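You operate a simulated robot arm through the tools that you are given. There is no shell and no other tool. Be economical: measure what you need, move in short steps, check, and stop when the job is done.

You run a simulated two-armed robot. Do the job below in one go: nothing can be reset, and whatever is moved stays where it is left.

Task
Pick up the paint dauber with one hand, pass it to the other hand and put it on the upkeep shelf.

It is judged by the outcome, as a careful person would: the job done as asked, and still so three seconds after it is handed in. It fails if anything else is knocked over, pushed out of place, dropped, spilled or broken.

Robot
Two 7-joint arms with two-finger parallel grippers on one trunk, on a base that drives. Base frame: it is fixed to the floor where the robot stands at the start and does not move with it; the origin is under the middle of the robot, x ahead of it, y to its left, z up. Units: m, rad, N and s.
The left shoulder is at the start at [0.07, 0.177, 0.82], the right one opposite. Each reaches about 0.815 m from its shoulder. Places, roughly: upkeep shelf [0.6, -1, 0.3]. Payload 3.43 kg a hand.
Tool frame (each hand has its own): the origin (TCP) lies between the finger pads and is the grasp point; the fingertips stand 0.03 m ahead of it; z points along the fingers, y is the line along which they close. The gripper opens to 0.094 m. The fingers are 0.028 m wide and 0.01 m thick; the gripper's body (0.05 by 0.096 m) begins 0.055 m behind the TCP.
Orientation is told as [roll, pitch, yaw] about the base's x, y, z axes, in that order, counted from this pose: with the fingers straight down and closing along the base's y, the tool's x points along the base's -x, its y along +y and its z along -z.

Tools
- The arms move only by the tool send_rows. It takes "left_series", "right_series" or both (then of equal length, played together; a hand with none holds still); each is text: rows parted by semicolons, each of 7 numbers parted by spaces: the shift along the tool's x, y, z in units of 40 mm (1.0 is 40 mm), then the turn, a rotation vector about the tool's x, y, z in units of 8 degrees (1.0 is 8 degrees), then the closure, from 0 (fully open) to 1 (shut). In form: dx dy dz ax ay az jaw; .... A call has 1 to 20 rows; each row shifts and turns the commanded pose from where the row before left it, along the tool's axes as they then stand. A call with a number of a shift or a turn outside -1 to 1 is refused whole. A row lasts 0.2 s, in which the tool goes at most 0.05 m and 0.15 rad; a call with a longer step from one row to the next is refused whole, and so is a gripper value outside its range. Where a pose cannot be reached the arm comes as near as it can. A force on the tool above 40 N (or 10 N above the force at the start of the call, whichever is more), or a blocked arm, ends the call early, and 0.2 s more pass. Each finger travels about 0.153 m/s and halts on what it meets, pressing with about 28 N; the grip force reading is that of the motor and also rises with nothing between the fingers. The clock runs only during rows and for 0.2 s after the last one: add rows that do not move to give the fingers time. The reply holds the time, the measured pose of the TCP, the force on the tool along the base axes, the opening and the grip force, in the units named above and with some noise, with the torque about the TCP (base axes, N m) and any sound that the robot's microphone picked up.
- Cameras (640 x 400 px; columns grow to the right, rows downward): "scene" is now at [0.1376, -0.0202, 1.1927]; the picture's right is [-0.25, -0.97, -0.00], its down [-0.02, 0.00, -1.00] and it looks along [0.97, -0.25, -0.02] (base axes); focal length 255 px, centre (320, 200). "left" rides on the left gripper at [0.076, -0.014, -0.102] in its tool frame; the picture's right is [0.18, 0.98, 0.00], its down [-0.75, 0.14, -0.64] and it looks along [-0.63, 0.12, 0.77] (tool axes); focal length 243 px, centre (320, 200). "right" rides on the right gripper at [0.076, 0.014, -0.102] in its tool frame; the picture's right is [-0.18, 0.98, 0.00], its down [-0.75, -0.14, -0.64] and it looks along [-0.63, -0.12, 0.77] (tool axes); focal length 243 px, centre (320, 200). There is no depth. A picture from a camera that has moved, and an enlarged one, comes with that camera's place and axes in the base frame and with its lens.
- snapshot(camera): a new picture of that camera. No time passes.
- slide_trunk(by): slides the trunk up (or, below 0, down) by that many m; the arms and the scene camera ride with it, the base frame stays. It gives what a move gives, with no picture.
- base_move(legs): drives the robot by 1 to 6 legs, each [ahead, turn to the left] in m and rad, along the robot's own axes; the way and the turn of a leg run together, so that a leg with both is an arc; at most 1.5 m and 3.142 rad a leg. The arms and the cameras ride along, it lands a little off, and it stops where it bumps. It gives what a move gives.
- turn_head(pan, tilt): turns the head with the scene camera to pan (to the left, within 1.501 rad either way) and tilt (down, from -0.506 to 1.204), counted from straight ahead of the robot. It gives what a move gives.
- enlarge(camera, box): a new picture of the part [left, top, right, bottom] of that camera's present view, enlarged. No time passes.
- hand_in(): hands the job in; it is judged then, once.

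Go step by step. Nothing tells you exact positions but the pictures and the camera data: compare them with the known pose of the tool, close in by small moves and look again before you grip or let go. The budget is 120 turns and 100 pictures, counting those below and the enlarged ones. Unless the task says otherwise, let go and move clear before handing in, and close with one line.

The tools are called after "Request:" as a command line: name --argument value ..., lists and objects as JSON in quotes. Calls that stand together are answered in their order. send_rows: Moves the arms, as the interface text tells. Its arguments: {"type":"object","properties":{"left_series":{"type":"string"},"right_series":{"type":"string"}},"required":[]} The other tools are called the same way: slide_trunk (by) slides the trunk up or down; base_move (legs) drives the base; turn_head (pan, tilt) turns the head that bears the scene camera; snapshot (camera) takes a picture; enlarge (camera, box) takes an enlarged picture of a part of a camera's view; hand_in () hands the job in.

At the start:

```text
time_s: 0.0
left_eef_pos: [0.466, 0.1532, 0.9997]
left_tcp_rot: [0.0, 0.0, 0.001]
left_contact_force: [0.0, 0.7, 0.3]
left_moment: [0.01, -0.02, 0.01]
left_opening: 0.0941
left_finger_force: 0.0
right_eef_pos: [0.4501, -0.3235, 1.0005]
right_tcp_rot: [0.0, 0.001, 0.001]
right_contact_force: [0.3, 0.5, -0.5]
right_moment: [0.04, 0.03, 0.0]
right_opening: 0.0944
right_finger_force: 0.1
trunk travel left (down, up): [-0.4, 0.44]
robot x, y, heading: [0.0003, 0.0009, 0.001]
head pan, tilt: [-0.251, 0.017]
```

scene: 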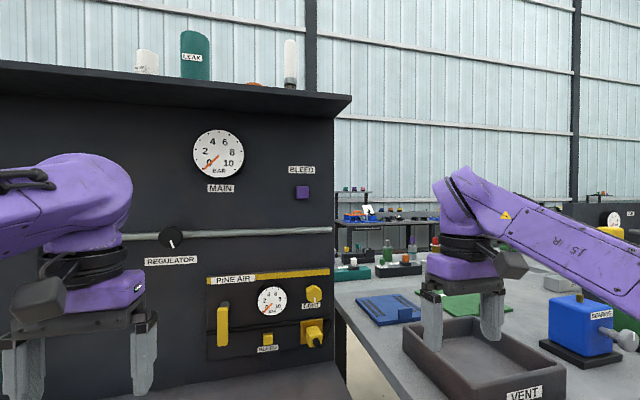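
right: 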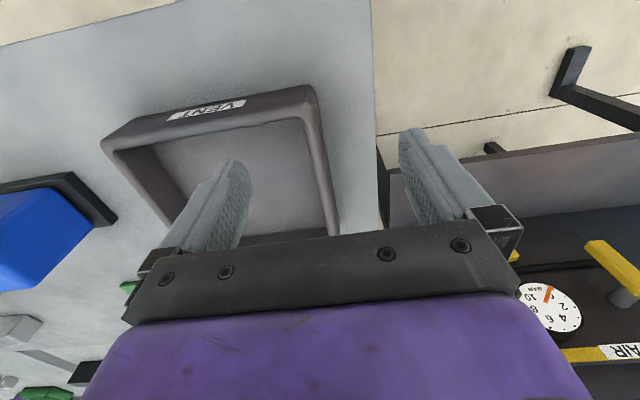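
left: 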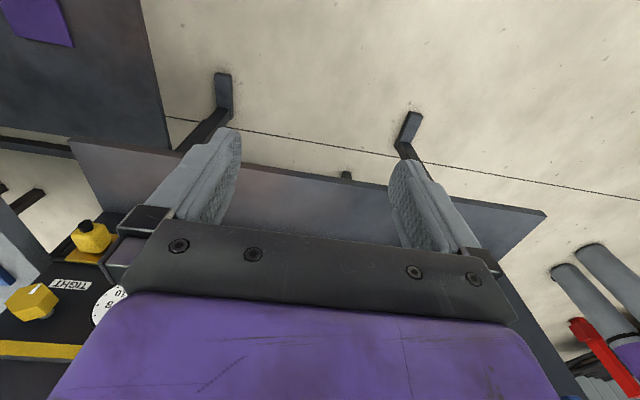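

I see a panel with a high shelf on top carrying several items (cup, green LEAK bottle, something orange, a white tube). I'll look closer and raise the trunk to see the top.

Request:
enlarge --camera "scene" --box '[100, 20, 360, 120]'

Request:
slide_trunk --by 0.42

Request:
turn_head --pan 0.0 --tilt 0.2

Request:
snapshot --camera "scene"

```text
2.46 times, centred on (230, 70) of scene
camera zoom: at [0.1376, -0.0202, 1.1927], right [-0.25, -0.97, 0.0], down [-0.02, 0.0, -1.0], along [0.97, -0.25, -0.02], focal length 627 px, centre (542, 520)
```

zoom: 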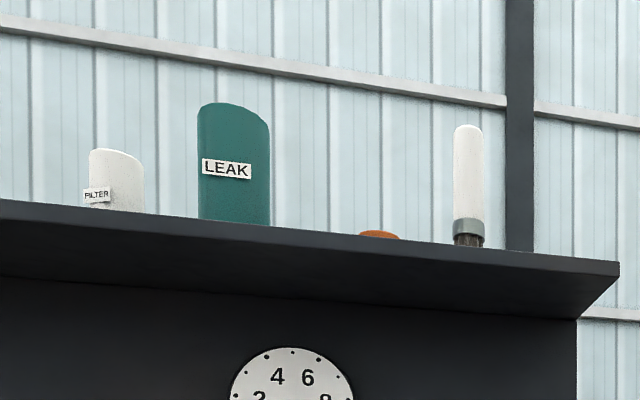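

```text
refused: 0.42 is not a number from -0.4 to 0.4
```

```text
time_s: 0.8
left_eef_pos: [0.4635, 0.1526, 0.9997]
left_tcp_rot: [-0.001, 0.0, -0.001]
left_contact_force: [-0.2, -0.2, -0.1]
left_moment: [0.01, -0.02, 0.05]
left_opening: 0.0941
left_finger_force: 0.1
right_eef_pos: [0.4506, -0.3251, 1.0002]
right_tcp_rot: [-0.001, 0.0, 0.001]
right_contact_force: [0.2, 0.6, -0.4]
right_moment: [0.05, 0.02, -0.05]
right_opening: 0.0944
right_finger_force: 0.0
trunk travel left (down, up): [-0.4, 0.44]
robot x, y, heading: [-0.0009, 0.0017, -0.002]
head pan, tilt: [0.0, 0.201]
```

```text
95 pictures are left
camera scene: at [0.1432, 0.0023, 1.1759], right [0.0, -1.0, 0.0], down [-0.2, 0.0, -0.98], along [0.98, 0.0, -0.2], focal length 255 px, centre (320, 200)
```

scene: 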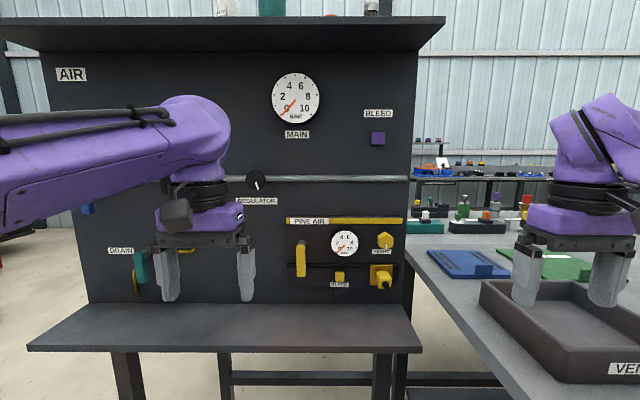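

The shelf's front edge is at about x≈0.68, clear of the arms. I'll raise the trunk to see on top.

Request:
slide_trunk --by 0.4

Request:
turn_head --pan 0.0 --tilt 0.3

Request:
snapshot --camera "scene"

```text
time_s: 4.6
left_eef_pos: [0.4649, 0.1527, 1.4007]
left_tcp_rot: [-0.001, 0.001, -0.001]
left_contact_force: [0.3, -0.2, -0.2]
left_moment: [0.0, 0.0, -0.03]
left_opening: 0.0938
left_finger_force: 0.0
right_eef_pos: [0.4507, -0.3233, 1.3994]
right_tcp_rot: [-0.002, -0.001, 0.0]
right_contact_force: [-0.4, 0.2, -0.2]
right_moment: [0.02, 0.0, 0.01]
right_opening: 0.0941
right_finger_force: 0.0
trunk travel left (down, up): [-0.8, 0.04]
robot x, y, heading: [-0.0015, 0.0002, 0.001]
head pan, tilt: [0.0, 0.201]
```

```text
time_s: 5.3
left_eef_pos: [0.4646, 0.1526, 1.4005]
left_tcp_rot: [-0.002, 0.0, 0.0]
left_contact_force: [-0.4, -0.5, -0.8]
left_moment: [-0.02, -0.03, 0.0]
left_opening: 0.094
left_finger_force: 0.0
right_eef_pos: [0.4515, -0.3236, 1.3982]
right_tcp_rot: [0.001, -0.001, 0.001]
right_contact_force: [0.0, 0.5, -0.1]
right_moment: [0.04, -0.01, -0.03]
right_opening: 0.0939
right_finger_force: 0.0
trunk travel left (down, up): [-0.8, 0.04]
robot x, y, heading: [0.0023, 0.0009, -0.003]
head pan, tilt: [0.0, 0.3]
```

```text
94 pictures are left
camera scene: at [0.1435, 0.0023, 1.5666], right [0.0, -1.0, 0.0], down [-0.3, 0.0, -0.96], along [0.96, 0.0, -0.3], focal length 255 px, centre (320, 200)
```

scene: 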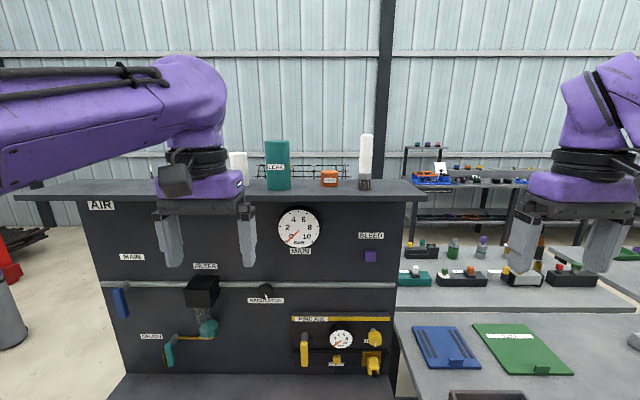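

Request:
enlarge --camera "scene" --box '[220, 120, 420, 220]'

Request:
turn_head --pan -1.0 --tilt 0.6

Request:
snapshot --camera "scene"

```text
3.20 times, centred on (320, 170) of scene
camera zoom: at [0.1435, 0.0023, 1.5666], right [0.0, -1.0, 0.0], down [-0.3, 0.0, -0.96], along [0.96, 0.0, -0.3], focal length 815 px, centre (320, 296)
```

zoom: 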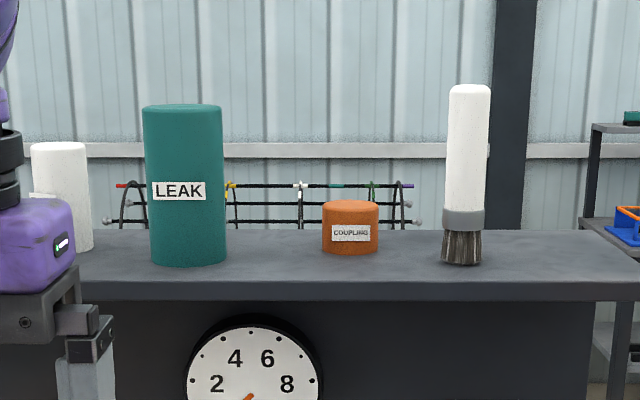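

```text
time_s: 6.5
left_eef_pos: [0.4642, 0.1533, 1.4008]
left_tcp_rot: [0.001, 0.001, -0.001]
left_contact_force: [0.2, -0.3, 0.1]
left_moment: [-0.01, 0.0, -0.02]
left_opening: 0.0941
left_finger_force: 0.1
right_eef_pos: [0.4503, -0.3237, 1.4]
right_tcp_rot: [-0.002, 0.0, 0.0]
right_contact_force: [-0.8, -0.1, -0.6]
right_moment: [0.01, 0.01, 0.02]
right_opening: 0.0942
right_finger_force: 0.1
trunk travel left (down, up): [-0.8, 0.04]
robot x, y, heading: [-0.001, 0.0008, 0.001]
head pan, tilt: [-1.0, 0.6]
```

```text
92 pictures are left
camera scene: at [0.0979, -0.072, 1.5391], right [-0.84, -0.54, 0.0], down [-0.31, 0.48, -0.83], along [0.45, -0.69, -0.56], focal length 255 px, centre (320, 200)
```

scene: 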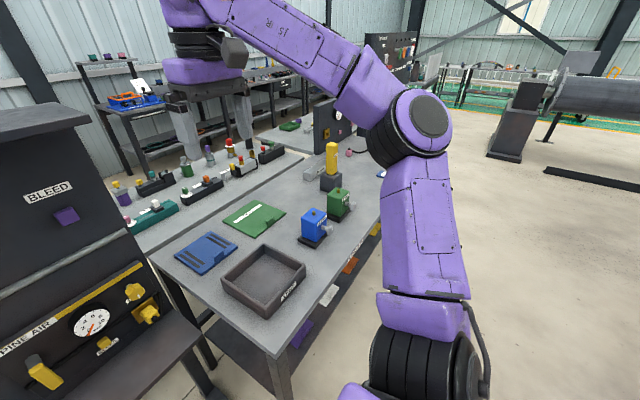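

The dauber is the white-handled brush standing at about (0.72, -0.10), z 1.415–1.54; the upkeep shelf is under the right-hand table. Left hand will lift it with fingers horizontal; first I lift the left hand and turn the fingers forward.

Request:
send_rows --left_series "0 0 -1 0 0 0.85 0; 0 0 -1 0 0 0.85 0; 0 0 -1 0 0 0.8 0; 0 0 0 0 -1 0 0; 0 0 0 0 -1 0 0; 0 0 0 0 -1 0 0; 0 0 0 0 -1 0 0; 0 0 0 0 -1 0 0; 0 0 0 0 -1 0 0; 0 0 0 0 -1 0 0; 0 0 0 0 -1 0 0; 0 0 0 0 -1 0 0; 0 0 0 0 -1 0 0; 0 0 0 0 -1 0 0; 0 0 0 0 -0.25 0 0; 0 0 0 0 0 0 0"

Request:
turn_head --pan 0.0 --tilt 0.3

Request:
snapshot --camera "scene"

Request:
snapshot --camera "left"

```text
time_s: 9.9
left_eef_pos: [0.4637, 0.1509, 1.4713]
left_tcp_rot: [3.027, -1.568, 3.048]
left_contact_force: [-0.1, 0.2, 0.8]
left_moment: [0.0, 0.01, -0.03]
left_opening: 0.0941
left_finger_force: 0.0
left hand out of reach, approached as far as the arm can: row 2, 3
right_eef_pos: [0.4505, -0.3242, 1.3993]
right_tcp_rot: [0.0, 0.0, 0.0]
right_contact_force: [0.1, 0.0, 0.3]
right_moment: [0.02, -0.02, -0.02]
right_opening: 0.0939
right_finger_force: 0.0
trunk travel left (down, up): [-0.8, 0.04]
robot x, y, heading: [-0.0001, -0.0005, 0.001]
head pan, tilt: [-1.0, 0.6]
```

```text
time_s: 11.2
left_eef_pos: [0.4639, 0.1516, 1.4697]
left_tcp_rot: [2.624, -1.572, -2.833]
left_contact_force: [-0.5, -0.3, 1.2]
left_moment: [0.0, 0.01, -0.03]
left_opening: 0.0942
left_finger_force: 0.0
right_eef_pos: [0.4504, -0.3242, 1.3993]
right_tcp_rot: [0.0, -0.001, 0.0]
right_contact_force: [0.1, -0.2, -1.1]
right_moment: [-0.02, 0.03, -0.01]
right_opening: 0.094
right_finger_force: 0.0
trunk travel left (down, up): [-0.8, 0.04]
robot x, y, heading: [-0.0033, 0.0025, -0.001]
head pan, tilt: [0.0, 0.3]
```

```text
91 pictures are left
camera scene: at [0.1434, 0.0023, 1.5666], right [0.0, -1.0, 0.0], down [-0.3, 0.0, -0.96], along [0.96, 0.0, -0.3], focal length 255 px, centre (320, 200)
```

scene: 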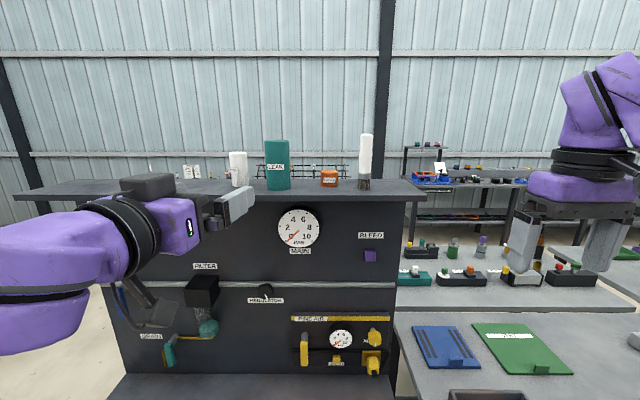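

```text
90 pictures are left
camera left: at [0.3602, 0.1594, 1.3933], right [0.2, 0.96, -0.18], down [-0.6, 0.27, 0.75], along [0.77, -0.04, 0.63], focal length 243 px, centre (320, 200)
```

left: 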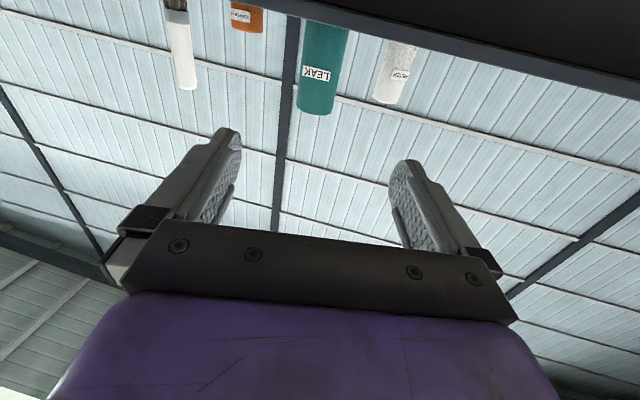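

The left fingers now point forward with yaw ≈ -12°, at z 1.47. I move up to z≈1.515 and to a pre-grasp point about 12 cm in front of the dauber.

Request:
send_rows --left_series "-0.55 0 0 0 0 0 0; -0.55 0 0 0 0 0 0; 0 -0.806 0.79 0 0 0 0; 0 -0.806 0.79 0 0 0 0; 0 -0.806 0.79 0 0 0 0; 0 -0.806 0.79 0 0 0 0; 0 -0.806 0.79 0 0 0 0; 0 -0.806 0.79 0 0 0 0; 0 0 0 0 0 0 0"

Request:
snapshot --camera "scene"

Request:
snapshot --camera "left"

```text
time_s: 13.2
left_eef_pos: [0.6099, -0.0791, 1.5117]
left_tcp_rot: [-2.371, -1.57, 2.161]
left_contact_force: [0.2, -0.7, 0.4]
left_moment: [0.0, -0.01, 0.0]
left_opening: 0.0937
left_finger_force: 0.2
right_eef_pos: [0.4498, -0.323, 1.4002]
right_tcp_rot: [0.0, -0.001, 0.001]
right_contact_force: [-0.5, 0.5, 0.2]
right_moment: [0.01, -0.03, 0.02]
right_opening: 0.0938
right_finger_force: 0.0
trunk travel left (down, up): [-0.8, 0.04]
robot x, y, heading: [-0.0007, 0.0018, 0.004]
head pan, tilt: [0.0, 0.3]
```

```text
89 pictures are left
camera scene: at [0.143, 0.0034, 1.5666], right [0.0, -1.0, 0.0], down [-0.3, 0.0, -0.96], along [0.96, 0.0, -0.3], focal length 255 px, centre (320, 200)
```

scene: 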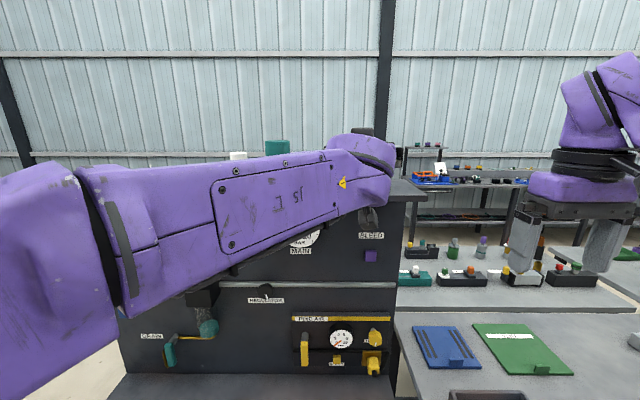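

```text
88 pictures are left
camera left: at [0.505, -0.0713, 1.4349], right [0.2, 0.96, -0.19], down [-0.6, 0.27, 0.75], along [0.77, -0.04, 0.63], focal length 243 px, centre (320, 200)
```

left: 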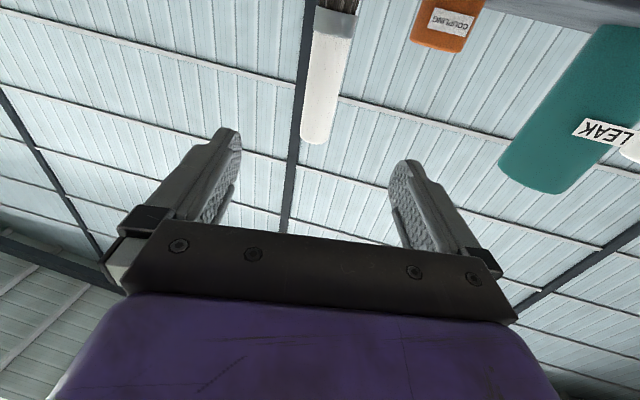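

The dauber lies in line with the middle of the fingers. I advance part way and look again.

Request:
send_rows --left_series "0 0 0.7 0 0 0 0; 0 0 0.7 0 0 0 0; 0 0 0.5 0 0 0 0; 0 0 0 0 0 0 0"

Request:
snapshot --camera "left"

```text
time_s: 14.4
left_eef_pos: [0.6867, -0.0617, 1.5442]
left_tcp_rot: [-2.167, -1.513, 1.984]
left_contact_force: [0.2, -0.1, -0.1]
left_moment: [-0.01, -0.01, 0.03]
left_opening: 0.0939
left_finger_force: 0.2
right_eef_pos: [0.4502, -0.326, 1.3994]
right_tcp_rot: [0.0, 0.0, 0.0]
right_contact_force: [-0.4, -0.3, -0.7]
right_moment: [0.0, -0.02, 0.0]
right_opening: 0.094
right_finger_force: 0.1
trunk travel left (down, up): [-0.8, 0.04]
robot x, y, heading: [-0.0002, -0.0027, -0.002]
head pan, tilt: [0.0, 0.3]
stopped in row 4 (left hand): the arm was blocked; the commanded pose is now the measured one
```

```text
87 pictures are left
camera left: at [0.5842, -0.0612, 1.4646], right [0.18, 0.96, -0.23], down [-0.62, 0.29, 0.72], along [0.76, 0.01, 0.65], focal length 243 px, centre (320, 200)
```

left: 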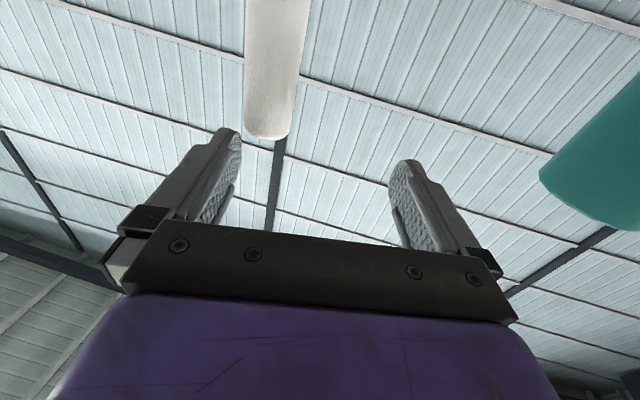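

The arm was blocked and drifted up and left. I look for what it touches.

Request:
snapshot --camera "scene"

Request:
snapshot --camera "right"

```text
86 pictures are left
camera scene: at [0.1434, 0.0011, 1.5666], right [0.0, -1.0, 0.0], down [-0.3, 0.0, -0.96], along [0.96, 0.0, -0.3], focal length 255 px, centre (320, 200)
```

scene: 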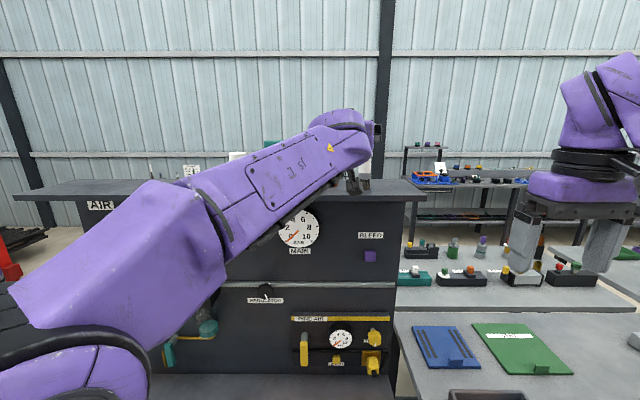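

```text
85 pictures are left
camera right: at [0.3736, -0.3113, 1.5029], right [0.18, 0.98, 0.0], down [0.75, -0.14, 0.64], along [0.63, -0.12, -0.77], focal length 243 px, centre (320, 200)
```

right: 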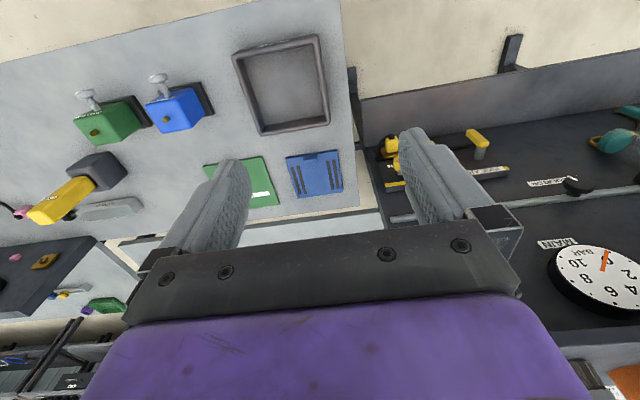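

Nothing is touched; the arm simply flipped its elbow near full stretch. I'll back the hand off, then drive the base closer.

Request:
send_rows --left_series "0 0 -0.7 0 0 0 0; 0 0 -0.7 0 0 0 0; 0 0 -0.7 0 0 0 0; 0 0 -0.7 0 0 0 0; 0 0 -0.7 0 0 0 0; 0 0 0 0 0 0 0"

Request:
turn_head --pan 0.0 --tilt 1.0

Request:
snapshot --camera "scene"

```text
time_s: 15.8
left_eef_pos: [0.5706, -0.0515, 1.5427]
left_tcp_rot: [-2.182, -1.52, 1.995]
left_contact_force: [0.4, 0.0, -0.6]
left_moment: [-0.02, 0.0, 0.02]
left_opening: 0.0941
left_finger_force: 0.0
left hand out of reach, approached as far as the arm can: row 3
right_eef_pos: [0.451, -0.325, 1.3995]
right_tcp_rot: [0.003, 0.001, 0.002]
right_contact_force: [0.4, -0.8, -0.1]
right_moment: [-0.01, 0.01, 0.02]
right_opening: 0.094
right_finger_force: 0.1
trunk travel left (down, up): [-0.8, 0.04]
robot x, y, heading: [-0.0017, -0.0027, -0.002]
head pan, tilt: [0.0, 0.3]
```

```text
time_s: 16.9
left_eef_pos: [0.571, -0.0487, 1.5438]
left_tcp_rot: [-2.174, -1.516, 1.99]
left_contact_force: [0.3, 0.8, -0.9]
left_moment: [0.01, 0.03, 0.01]
left_opening: 0.094
left_finger_force: 0.2
right_eef_pos: [0.4498, -0.3236, 1.3994]
right_tcp_rot: [0.001, 0.002, -0.001]
right_contact_force: [0.7, 0.1, 0.0]
right_moment: [0.02, -0.01, 0.03]
right_opening: 0.094
right_finger_force: 0.0
trunk travel left (down, up): [-0.8, 0.04]
robot x, y, heading: [0.0011, -0.0018, 0.001]
head pan, tilt: [0.0, 1.0]
```

```text
84 pictures are left
camera scene: at [0.1195, 0.0028, 1.5072], right [0.0, -1.0, 0.0], down [-0.84, 0.0, -0.54], along [0.54, 0.0, -0.84], focal length 255 px, centre (320, 200)
```

scene: 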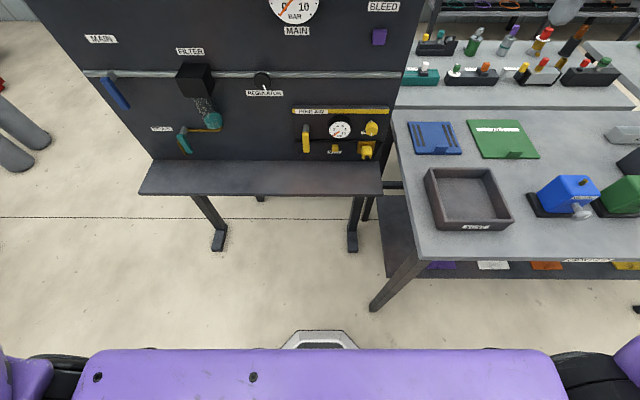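

The base front is at about x≈0.26 and the table leg at x≈0.37, so a small drive of 8 cm ahead is safe. I'll also raise the trunk 3.5 cm.

Request:
slide_trunk --by 0.035

Request:
base_move --legs '[[0.08, 0]]'

Request:
turn_head --pan 0.0 --tilt 0.35

Request:
snapshot --camera "scene"

Request:
snapshot --camera "left"

```text
time_s: 17.7
left_eef_pos: [0.5705, -0.05, 1.5773]
left_tcp_rot: [-2.171, -1.516, 1.987]
left_contact_force: [0.6, 0.2, 0.3]
left_moment: [0.01, 0.03, 0.02]
left_opening: 0.0939
left_finger_force: 0.1
right_eef_pos: [0.4513, -0.3233, 1.4353]
right_tcp_rot: [-0.001, -0.001, 0.0]
right_contact_force: [0.1, -0.4, 0.2]
right_moment: [0.0, 0.0, -0.01]
right_opening: 0.0943
right_finger_force: 0.1
trunk travel left (down, up): [-0.835, 0.005]
robot x, y, heading: [0.0002, -0.0016, -0.0]
head pan, tilt: [0.0, 1.0]
```

```text
time_s: 18.7
left_eef_pos: [0.6304, -0.0486, 1.5863]
left_tcp_rot: [-2.386, -1.509, 2.2]
left_contact_force: [-1.4, 0.6, 0.7]
left_moment: [0.0, 0.09, 0.04]
left_opening: 0.0941
left_finger_force: 0.1
right_eef_pos: [0.514, -0.3237, 1.441]
right_tcp_rot: [0.0, -0.014, 0.002]
right_contact_force: [-0.8, -0.1, 0.0]
right_moment: [0.02, -0.12, -0.01]
right_opening: 0.0939
right_finger_force: 0.0
trunk travel left (down, up): [-0.835, 0.005]
robot x, y, heading: [0.0787, 0.0031, 0.001]
head pan, tilt: [0.0, 1.0]
```

```text
time_s: 19.8
left_eef_pos: [0.65, -0.0501, 1.5781]
left_tcp_rot: [-2.174, -1.517, 1.991]
left_contact_force: [0.7, -0.3, 1.2]
left_moment: [0.0, 0.0, -0.01]
left_opening: 0.0941
left_finger_force: 0.0
right_eef_pos: [0.5326, -0.3221, 1.4349]
right_tcp_rot: [0.0, -0.001, 0.001]
right_contact_force: [0.3, -0.3, -1.1]
right_moment: [0.01, 0.0, -0.01]
right_opening: 0.0939
right_finger_force: 0.1
trunk travel left (down, up): [-0.835, 0.005]
robot x, y, heading: [0.0799, -0.0001, 0.003]
head pan, tilt: [0.0, 0.351]
```

```text
83 pictures are left
camera scene: at [0.2257, 0.0024, 1.5965], right [0.0, -1.0, 0.0], down [-0.35, 0.0, -0.94], along [0.94, 0.0, -0.35], focal length 255 px, centre (320, 200)
```

scene: 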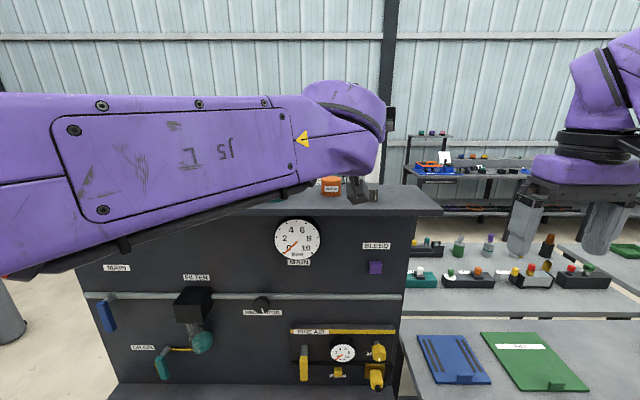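

```text
82 pictures are left
camera left: at [0.5477, -0.048, 1.4994], right [0.18, 0.96, -0.23], down [-0.62, 0.29, 0.73], along [0.76, 0.01, 0.65], focal length 243 px, centre (320, 200)
```

left: 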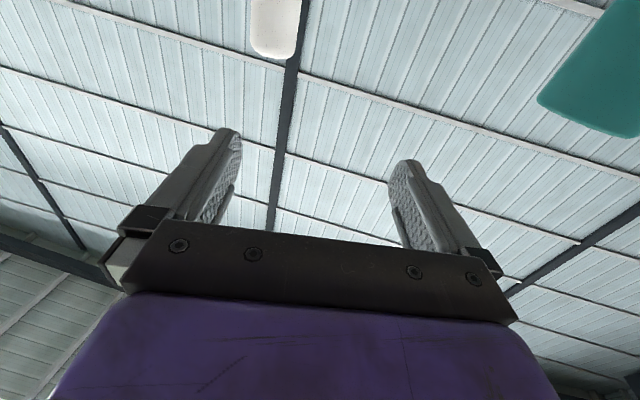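

Now the arm has room. I level the tool, move sideways 4 cm and down to z≈1.515.

Request:
send_rows --left_series "0 -0.48 0 0 0.24 0.32 0; 0 -0.48 0.1 0 0 0 0; 0.8 0 0.1 0 0 0 0; 0.78 0 0 0 0 0 0; 0 0 0 0 0 0 0"

Request:
snapshot --camera "left"

Request:
snapshot --camera "scene"

```text
time_s: 21.0
left_eef_pos: [0.6486, -0.0887, 1.5171]
left_tcp_rot: [1.049, -1.57, -1.232]
left_contact_force: [-0.7, -0.5, -0.4]
left_moment: [0.02, 0.01, 0.03]
left_opening: 0.0938
left_finger_force: 0.1
right_eef_pos: [0.5299, -0.3246, 1.4357]
right_tcp_rot: [0.002, -0.002, 0.001]
right_contact_force: [-0.7, 0.3, -0.3]
right_moment: [0.01, 0.0, 0.01]
right_opening: 0.0939
right_finger_force: 0.0
trunk travel left (down, up): [-0.835, 0.005]
robot x, y, heading: [0.0822, 0.0023, 0.002]
head pan, tilt: [0.0, 0.351]
```

```text
81 pictures are left
camera left: at [0.5442, -0.0845, 1.4397], right [0.18, 0.97, -0.18], down [-0.61, 0.26, 0.75], along [0.78, -0.02, 0.63], focal length 243 px, centre (320, 200)
```

left: 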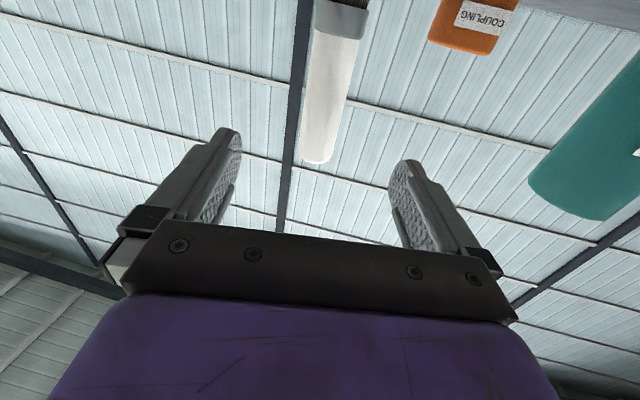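

```text
80 pictures are left
camera scene: at [0.2228, 0.0014, 1.5968], right [0.0, -1.0, 0.0], down [-0.34, 0.0, -0.94], along [0.94, 0.0, -0.34], focal length 255 px, centre (320, 200)
```

scene: 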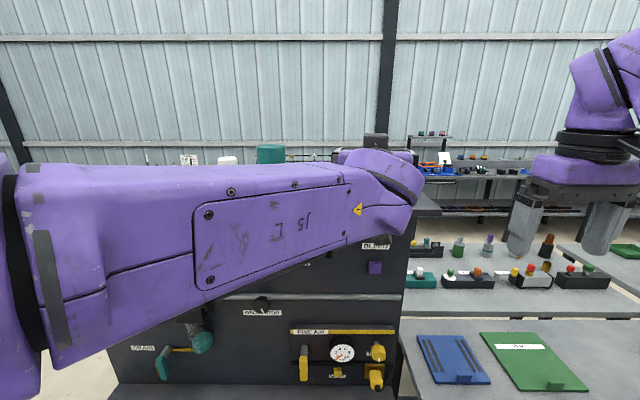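

Aligned again; I advance 7.5 cm slowly.

Request:
send_rows --left_series "0 0 0.5 0 0 0 0; 0 0 0.5 0 0 0 0; 0 0 0.45 0 0 0 0; 0 0 0.4 0 0 0 0; 0 0 0 0 0 0 0"

Request:
snapshot --camera "left"

```text
time_s: 22.2
left_eef_pos: [0.7196, -0.0872, 1.5367]
left_tcp_rot: [-2.13, -1.534, 1.954]
left_contact_force: [0.0, 0.5, -0.2]
left_moment: [0.01, 0.01, -0.01]
left_opening: 0.094
left_finger_force: 0.1
right_eef_pos: [0.5297, -0.3238, 1.4355]
right_tcp_rot: [0.001, -0.002, -0.001]
right_contact_force: [-0.3, -0.1, 0.6]
right_moment: [0.0, 0.06, 0.0]
right_opening: 0.0941
right_finger_force: 0.0
trunk travel left (down, up): [-0.835, 0.005]
robot x, y, heading: [0.0805, -0.0029, 0.005]
head pan, tilt: [0.0, 0.351]
```

```text
79 pictures are left
camera left: at [0.616, -0.0865, 1.4586], right [0.18, 0.96, -0.22], down [-0.62, 0.28, 0.74], along [0.77, 0.0, 0.64], focal length 243 px, centre (320, 200)
```

left: 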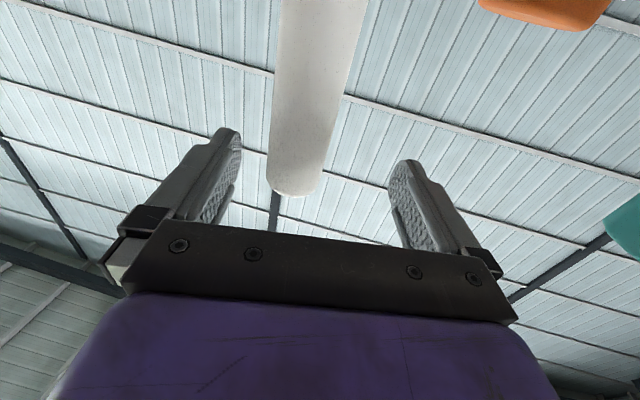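

The hand drifted up 2 cm in a joint reconfiguration; I hold still to let it settle.

Request:
send_rows --left_series "0 0 0 0 0 0 0; 0 0 0 0 0 0 0; 0 0 0 0 0 0 0"

Request:
snapshot --camera "scene"

```text
time_s: 23.0
left_eef_pos: [0.723, -0.0845, 1.5331]
left_tcp_rot: [-1.971, -1.536, 1.796]
left_contact_force: [0.2, -0.5, -0.1]
left_moment: [-0.03, 0.01, -0.01]
left_opening: 0.0941
left_finger_force: 0.1
right_eef_pos: [0.5299, -0.323, 1.4359]
right_tcp_rot: [0.001, -0.001, 0.002]
right_contact_force: [0.6, -0.1, 0.4]
right_moment: [0.0, -0.02, 0.01]
right_opening: 0.0937
right_finger_force: 0.1
trunk travel left (down, up): [-0.835, 0.005]
robot x, y, heading: [0.0826, 0.0018, 0.003]
head pan, tilt: [0.0, 0.351]
```

```text
78 pictures are left
camera scene: at [0.2227, 0.0022, 1.5969], right [0.0, -1.0, 0.0], down [-0.34, 0.0, -0.94], along [0.94, 0.0, -0.34], focal length 255 px, centre (320, 200)
```

scene: 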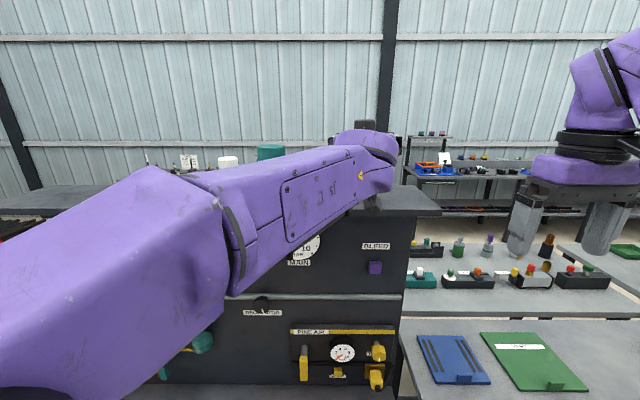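

The dauber is between the fingers, about 1 cm off-centre and the grip a bit high. I nudge down and to the right.

Request:
send_rows --left_series "0.15 -0.12 0 0 0 0 0; 0.15 -0.12 0 0 0 0 0; 0 0 0 0 0 0 0; 0 0 0 0 0 0 0"

Request:
snapshot --camera "left"

```text
time_s: 24.2
left_eef_pos: [0.7245, -0.0838, 1.5272]
left_tcp_rot: [-1.798, -1.514, 1.634]
left_contact_force: [-0.6, 0.9, 0.6]
left_moment: [0.0, -0.02, -0.01]
left_opening: 0.0939
left_finger_force: 0.1
right_eef_pos: [0.5296, -0.3228, 1.4348]
right_tcp_rot: [-0.001, -0.001, 0.002]
right_contact_force: [-0.3, -0.3, 0.1]
right_moment: [0.02, 0.0, -0.04]
right_opening: 0.0941
right_finger_force: 0.0
trunk travel left (down, up): [-0.835, 0.005]
robot x, y, heading: [0.0836, 0.0015, 0.0]
head pan, tilt: [0.0, 0.351]
stopped in row 4 (left hand): the arm was blocked; the commanded pose is now the measured one
```

```text
77 pictures are left
camera left: at [0.6209, -0.0857, 1.4493], right [0.16, 0.96, -0.24], down [-0.61, 0.29, 0.74], along [0.77, 0.03, 0.63], focal length 243 px, centre (320, 200)
```

left: 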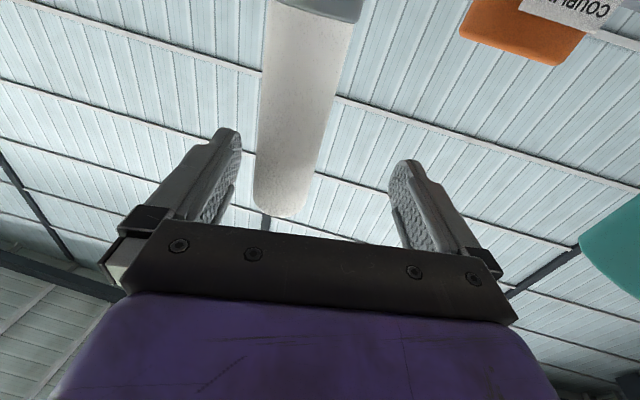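

The arm itself is at an awkward joint stop, but the offset is small: I'll use the base (a tiny right turn, ~1.3 cm at the hand) and the trunk (1 cm down) to centre the fingers.

Request:
slide_trunk --by -0.01

Request:
base_move --legs '[[0, -0.02]]'

Request:
snapshot --camera "left"

```text
time_s: 24.7
left_eef_pos: [0.7261, -0.0829, 1.5148]
left_tcp_rot: [-1.776, -1.515, 1.614]
left_contact_force: [-0.3, -0.4, 0.2]
left_moment: [-0.03, -0.02, 0.02]
left_opening: 0.0939
left_finger_force: 0.0
right_eef_pos: [0.53, -0.323, 1.4261]
right_tcp_rot: [0.001, -0.002, 0.002]
right_contact_force: [0.0, 0.3, -0.1]
right_moment: [0.0, 0.05, -0.02]
right_opening: 0.094
right_finger_force: 0.0
trunk travel left (down, up): [-0.825, 0.015]
robot x, y, heading: [0.0828, 0.0005, -0.001]
head pan, tilt: [0.0, 0.351]
```

```text
time_s: 25.5
left_eef_pos: [0.7252, -0.0965, 1.5167]
left_tcp_rot: [-1.769, -1.512, 1.583]
left_contact_force: [0.4, -0.4, -0.8]
left_moment: [-0.03, 0.04, 0.0]
left_opening: 0.094
left_finger_force: 0.1
right_eef_pos: [0.5231, -0.3302, 1.4252]
right_tcp_rot: [0.001, -0.001, -0.018]
right_contact_force: [-0.5, -0.3, 0.0]
right_moment: [-0.02, -0.02, 0.01]
right_opening: 0.0942
right_finger_force: 0.1
trunk travel left (down, up): [-0.825, 0.015]
robot x, y, heading: [0.0774, -0.0005, -0.017]
head pan, tilt: [0.0, 0.351]
```

```text
76 pictures are left
camera left: at [0.6197, -0.0957, 1.4384], right [0.18, 0.95, -0.24], down [-0.61, 0.3, 0.74], along [0.77, 0.01, 0.63], focal length 243 px, centre (320, 200)
```

left: 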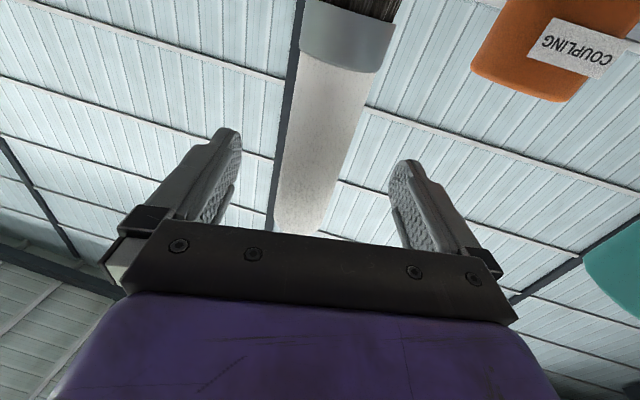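

Now centred within a few millimetres. I close the left gripper.

Request:
send_rows --left_series "0 0 0 0 0 0 0.3; 0 0 0 0 0 0 0.6; 0 0 0 0 0 0 1; 0 0 0 0 0 0 1; 0 0 0 0 0 0 1"

Request:
snapshot --camera "left"

```text
time_s: 26.7
left_eef_pos: [0.7229, -0.097, 1.5161]
left_tcp_rot: [-1.786, -1.514, 1.602]
left_contact_force: [0.6, 0.6, 2.1]
left_moment: [-0.04, -0.07, -0.02]
left_opening: 0.0314
left_finger_force: 27.7
right_eef_pos: [0.5233, -0.3321, 1.4264]
right_tcp_rot: [0.0, -0.002, -0.018]
right_contact_force: [0.4, 0.1, 0.6]
right_moment: [-0.03, 0.0, -0.01]
right_opening: 0.0939
right_finger_force: 0.0
trunk travel left (down, up): [-0.825, 0.015]
robot x, y, heading: [0.0768, -0.0031, -0.016]
head pan, tilt: [0.0, 0.351]
```

```text
75 pictures are left
camera left: at [0.6193, -0.0965, 1.4394], right [0.18, 0.95, -0.24], down [-0.61, 0.3, 0.74], along [0.77, 0.01, 0.63], focal length 243 px, centre (320, 200)
```

left: 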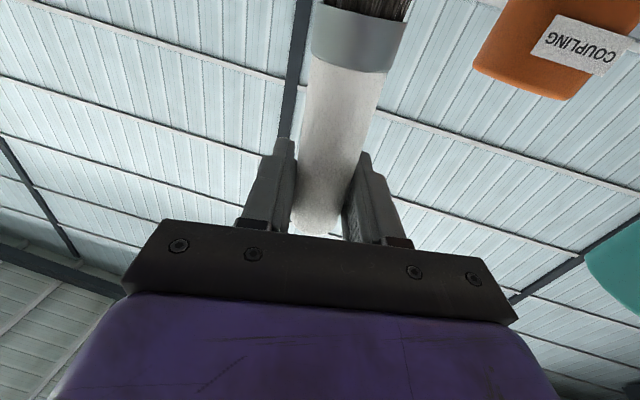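

Firm grip (31 mm). I lift by the trunk and back the robot away from the shelf.

Request:
slide_trunk --by 0.014

Request:
base_move --legs '[[-0.03, 0], [-0.05, 0], [-0.3, 0]]'

Request:
snapshot --camera "left"

Request:
snapshot --camera "scene"

```text
time_s: 27.3
left_eef_pos: [0.7236, -0.0966, 1.5303]
left_tcp_rot: [-1.775, -1.515, 1.591]
left_contact_force: [-0.9, 0.0, -1.5]
left_moment: [0.01, 0.02, 0.0]
left_opening: 0.0314
left_finger_force: 27.8
right_eef_pos: [0.5223, -0.3316, 1.4399]
right_tcp_rot: [-0.001, -0.002, -0.019]
right_contact_force: [0.2, -0.3, 0.5]
right_moment: [0.0, 0.03, 0.0]
right_opening: 0.0937
right_finger_force: 0.1
trunk travel left (down, up): [-0.839, 0.001]
robot x, y, heading: [0.0791, -0.0023, -0.019]
head pan, tilt: [0.0, 0.351]
```

```text
time_s: 30.3
left_eef_pos: [0.3448, -0.0956, 1.5285]
left_tcp_rot: [-1.729, -1.513, 1.535]
left_contact_force: [-0.2, 0.7, -0.9]
left_moment: [-0.02, 0.0, 0.03]
left_opening: 0.0315
left_finger_force: 28.0
right_eef_pos: [0.1404, -0.3291, 1.4397]
right_tcp_rot: [0.001, 0.002, -0.032]
right_contact_force: [-0.8, 0.2, 0.3]
right_moment: [0.03, 0.02, -0.03]
right_opening: 0.0939
right_finger_force: 0.1
trunk travel left (down, up): [-0.839, 0.001]
robot x, y, heading: [-0.2991, 0.0117, -0.032]
head pan, tilt: [0.0, 0.351]
```

```text
74 pictures are left
camera left: at [0.2409, -0.0939, 1.4517], right [0.19, 0.95, -0.24], down [-0.6, 0.3, 0.74], along [0.78, 0.0, 0.63], focal length 243 px, centre (320, 200)
```

left: 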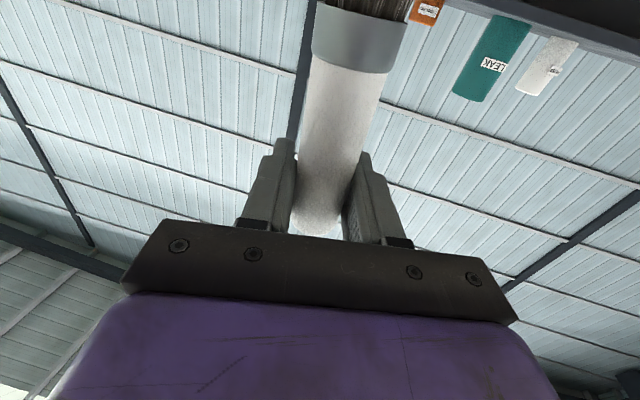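

```text
73 pictures are left
camera scene: at [-0.155, 0.0063, 1.6006], right [-0.03, -1.0, 0.0], down [-0.34, 0.01, -0.94], along [0.94, -0.03, -0.35], focal length 255 px, centre (320, 200)
```

scene: 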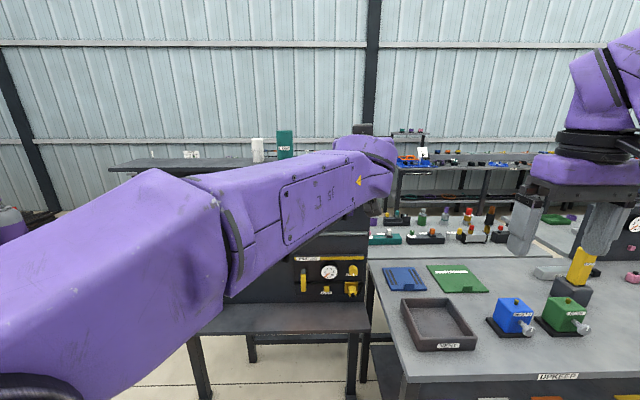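

The dauber came away cleanly and nothing else moved; the "UPKEEP" label is on the right-hand table. I now bring the left hand back and lower, turning it to point rightwards for the hand-over.

Request:
send_rows --left_series "0.5 0.25 -0.8 0 0 0 1; 0.5 0.25 -0.8 0 0 0 1; 0.5 0.25 -0.8 0 0 0 1; 0.5 0.25 -0.8 0 0 0 1; 0.5 0.25 -0.8 0 0 0 1; 0.5 0.25 -0.8 0 0 0 1; 0 0 0 1 0 0 1; 0 0 0 1 0 0 1; 0 0 0 1 0 0 1; 0 0 0 1 0 0 1; 0 0 0 1 0 0 1; 0 0 0 1 0 0 1; 0 0 0 0 0 0 1"

Request:
snapshot --camera "left"

Request:
snapshot --camera "scene"

```text
time_s: 33.1
left_eef_pos: [0.167, -0.007, 1.404]
left_tcp_rot: [-2.614, -1.512, 1.58]
left_contact_force: [-0.3, 0.0, -1.3]
left_moment: [0.01, 0.01, -0.01]
left_opening: 0.0314
left_finger_force: 27.8
right_eef_pos: [0.1396, -0.3286, 1.4394]
right_tcp_rot: [0.0, -0.002, -0.032]
right_contact_force: [0.6, 0.3, -0.3]
right_moment: [0.0, -0.02, -0.02]
right_opening: 0.0943
right_finger_force: 0.0
trunk travel left (down, up): [-0.839, 0.001]
robot x, y, heading: [-0.3043, 0.0104, -0.028]
head pan, tilt: [0.0, 0.351]
```

```text
72 pictures are left
camera left: at [0.1006, 0.07, 1.3235], right [0.84, 0.49, -0.21], down [-0.21, 0.67, 0.72], along [0.49, -0.56, 0.66], focal length 243 px, centre (320, 200)
```

left: 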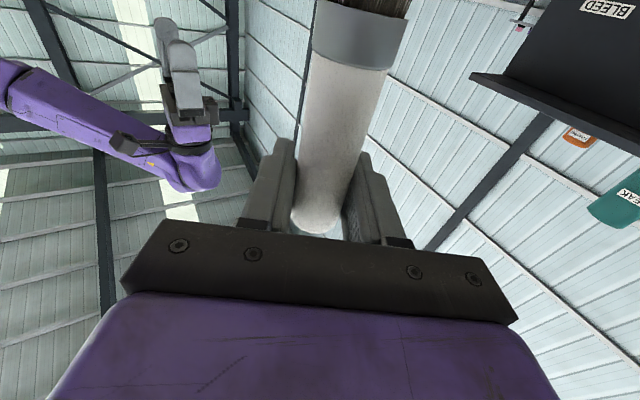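

```text
71 pictures are left
camera scene: at [-0.1574, 0.0064, 1.6009], right [-0.03, -1.0, 0.0], down [-0.34, 0.01, -0.94], along [0.94, -0.03, -0.34], focal length 255 px, centre (320, 200)
```

scene: 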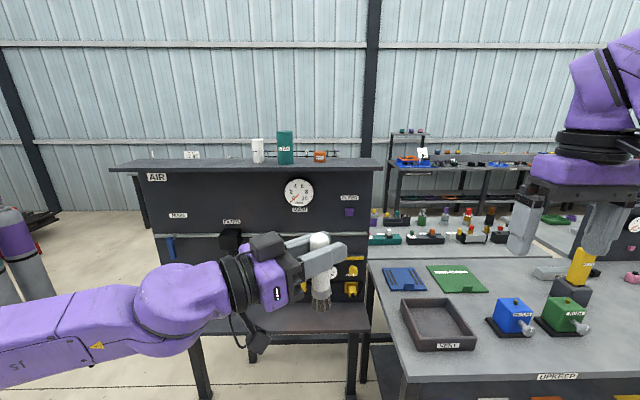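

Left hand holds the dauber at (0.167, -0.007), z≈1.40 with bristles clear below. I now turn the right hand so its fingers point level, forward-left, with a half-open jaw.

Request:
send_rows --right_series "0 0 0 0 0 -1 0; 0 0 0 0 0 -1 0; 0 0 0 0 0 -1 0; 0 0 0 0 0 -1 0; 0 0 0 0 0 -1 0; 0 0 0 0 0 -1 0; 0 0 0 0 0 -1 0; 0 0 0 0 -1 -0.5 0.4; 0 0 0 0 -1 0 0.4; 0 0 0 0 -1 0 0.4; 0 0 0 0 -1 0 0.4; 0 0 0 0 -1 0 0.4; 0 0 0 0 -1 0 0.4; 0 0 0 0 -1 0 0.4; 0 0 0 0 -1 0 0.4; 0 0 0 0 -1 0 0.4; 0 0 0 0 -1 0 0.4; 0 0 0 0 -1 0 0.4; 0 0 0 0 -0.25 0 0.4; 0 0 0 0 0 0 0.4"

Request:
snapshot --camera "right"

Request:
snapshot --camera "scene"

```text
refused: row 8 steps farther than a row can; nothing moved
```

```text
70 pictures are left
camera right: at [0.0621, -0.3127, 1.543], right [0.21, 0.98, 0.0], down [0.75, -0.16, 0.64], along [0.63, -0.14, -0.77], focal length 243 px, centre (320, 200)
```

right: 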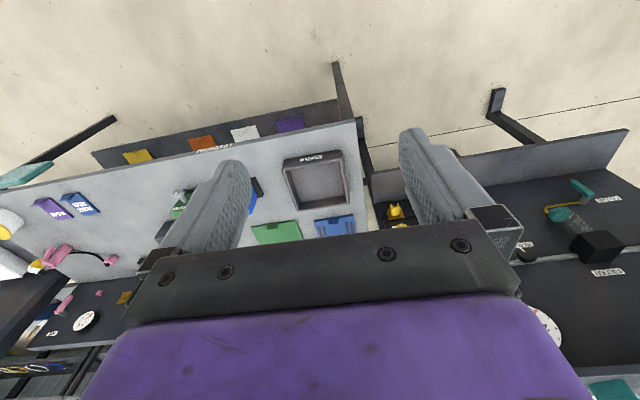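

```text
69 pictures are left
camera scene: at [-0.1574, 0.0064, 1.6009], right [-0.03, -1.0, 0.0], down [-0.34, 0.01, -0.94], along [0.94, -0.03, -0.34], focal length 255 px, centre (320, 200)
```

scene: 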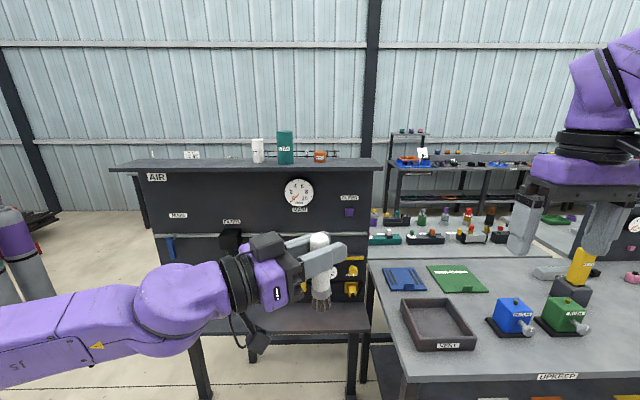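

One row combined two turns too big; I resend with them split.

Request:
send_rows --right_series "0 0 0 0 0 -1 0; 0 0 0 0 0 -1 0; 0 0 0 0 0 -1 0; 0 0 0 0 0 -1 0; 0 0 0 0 0 -1 0; 0 0 0 0 0 -1 0; 0 0 0 0 0 -1 0; 0 0 0 0 -0.7 -0.5 0.4; 0 0 0 0 -1 0 0.4; 0 0 0 0 -1 0 0.4; 0 0 0 0 -1 0 0.4; 0 0 0 0 -1 0 0.4; 0 0 0 0 -1 0 0.4; 0 0 0 0 -1 0 0.4; 0 0 0 0 -1 0 0.4; 0 0 0 0 -1 0 0.4; 0 0 0 0 -1 0 0.4; 0 0 0 0 -1 0 0.4; 0 0 0 0 -0.55 0 0.4; 0 0 0 0 0 0 0.4"

Request:
snapshot --camera "right"

Request:
snapshot --camera "scene"

```text
time_s: 37.3
left_eef_pos: [0.167, -0.0057, 1.4051]
left_tcp_rot: [-2.589, -1.513, 1.557]
left_contact_force: [-0.3, 0.0, -1.1]
left_moment: [0.01, -0.01, -0.01]
left_opening: 0.0315
left_finger_force: 27.6
right_eef_pos: [0.1394, -0.3285, 1.44]
right_tcp_rot: [-2.049, -1.567, 3.064]
right_contact_force: [-0.7, 1.0, 0.2]
right_moment: [0.0, 0.0, -0.04]
right_opening: 0.0566
right_finger_force: 0.0
trunk travel left (down, up): [-0.839, 0.001]
robot x, y, heading: [-0.3029, 0.0098, -0.033]
head pan, tilt: [0.0, 0.351]
```

```text
68 pictures are left
camera right: at [0.0727, -0.4086, 1.3642], right [-0.84, 0.52, 0.18], down [-0.22, -0.62, 0.75], along [0.5, 0.59, 0.63], focal length 243 px, centre (320, 200)
```

right: 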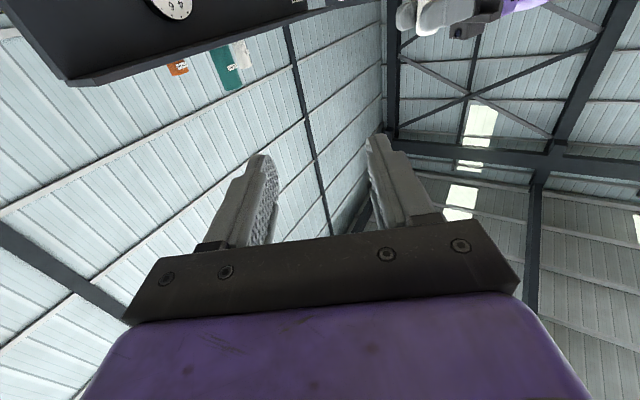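

```text
67 pictures are left
camera scene: at [-0.1569, 0.0071, 1.6008], right [-0.03, -1.0, 0.0], down [-0.34, 0.01, -0.94], along [0.94, -0.03, -0.34], focal length 255 px, centre (320, 200)
```

scene: 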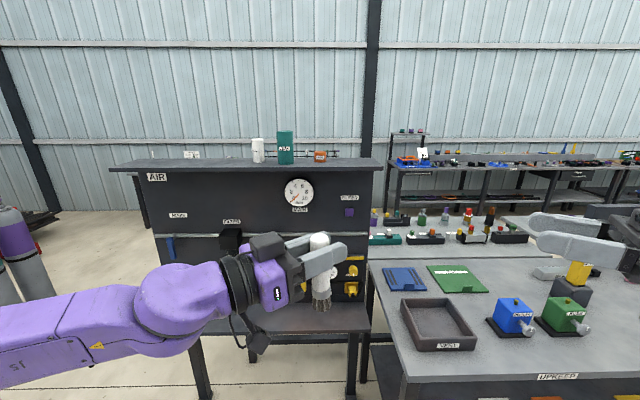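

I move the right hand down and toward a point 12 cm short of the handle's lower part.

Request:
send_rows --right_series "0.375 0.73 0.845 0 0 0 0.4; 0.375 0.73 0.845 0 0 0 0.4; 0.375 0.73 0.845 0 0 0 0.4; 0.375 0.73 0.845 0 0 0 0.4; 0.375 0.73 0.845 0 0 0 0.4; 0 0 0 0 0 0 0.4; 0 0 0 0 0 0 0.4"

Request:
snapshot --camera "right"

Request:
snapshot --camera "scene"

```text
time_s: 38.9
left_eef_pos: [0.168, -0.0065, 1.4043]
left_tcp_rot: [-2.593, -1.515, 1.559]
left_contact_force: [-1.5, -0.2, -1.6]
left_moment: [0.05, 0.01, -0.03]
left_opening: 0.0314
left_finger_force: 28.1
right_eef_pos: [0.1045, -0.1102, 1.3665]
right_tcp_rot: [-1.873, -1.566, 2.891]
right_contact_force: [-0.3, -0.3, 0.2]
right_moment: [0.01, 0.01, -0.01]
right_opening: 0.0562
right_finger_force: 0.0
trunk travel left (down, up): [-0.839, 0.001]
robot x, y, heading: [-0.3001, 0.0061, -0.032]
head pan, tilt: [0.0, 0.351]
```

```text
66 pictures are left
camera right: at [0.0373, -0.1896, 1.291], right [-0.84, 0.52, 0.18], down [-0.22, -0.62, 0.75], along [0.5, 0.59, 0.63], focal length 243 px, centre (320, 200)
```

right: 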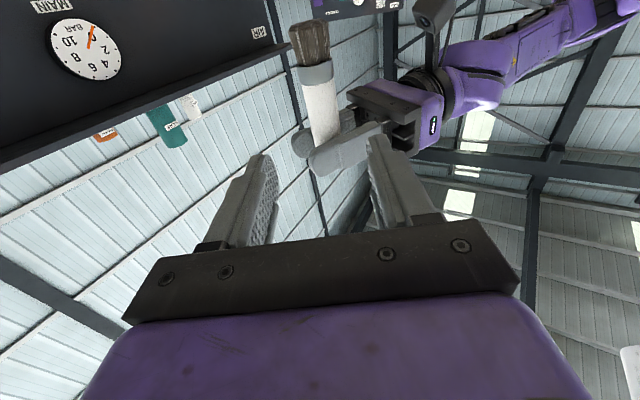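

```text
65 pictures are left
camera scene: at [-0.157, 0.0062, 1.6009], right [-0.03, -1.0, 0.0], down [-0.34, 0.01, -0.94], along [0.94, -0.03, -0.34], focal length 255 px, centre (320, 200)
```

scene: 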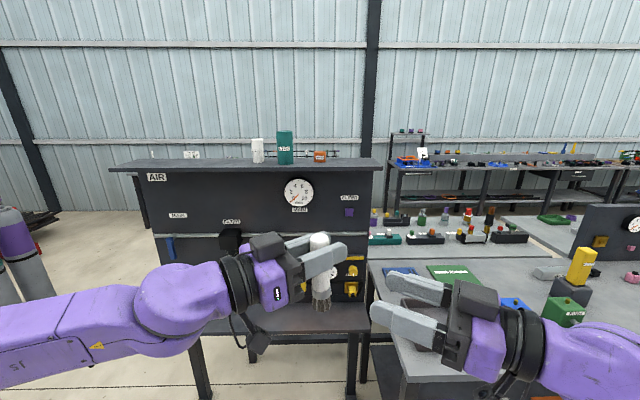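

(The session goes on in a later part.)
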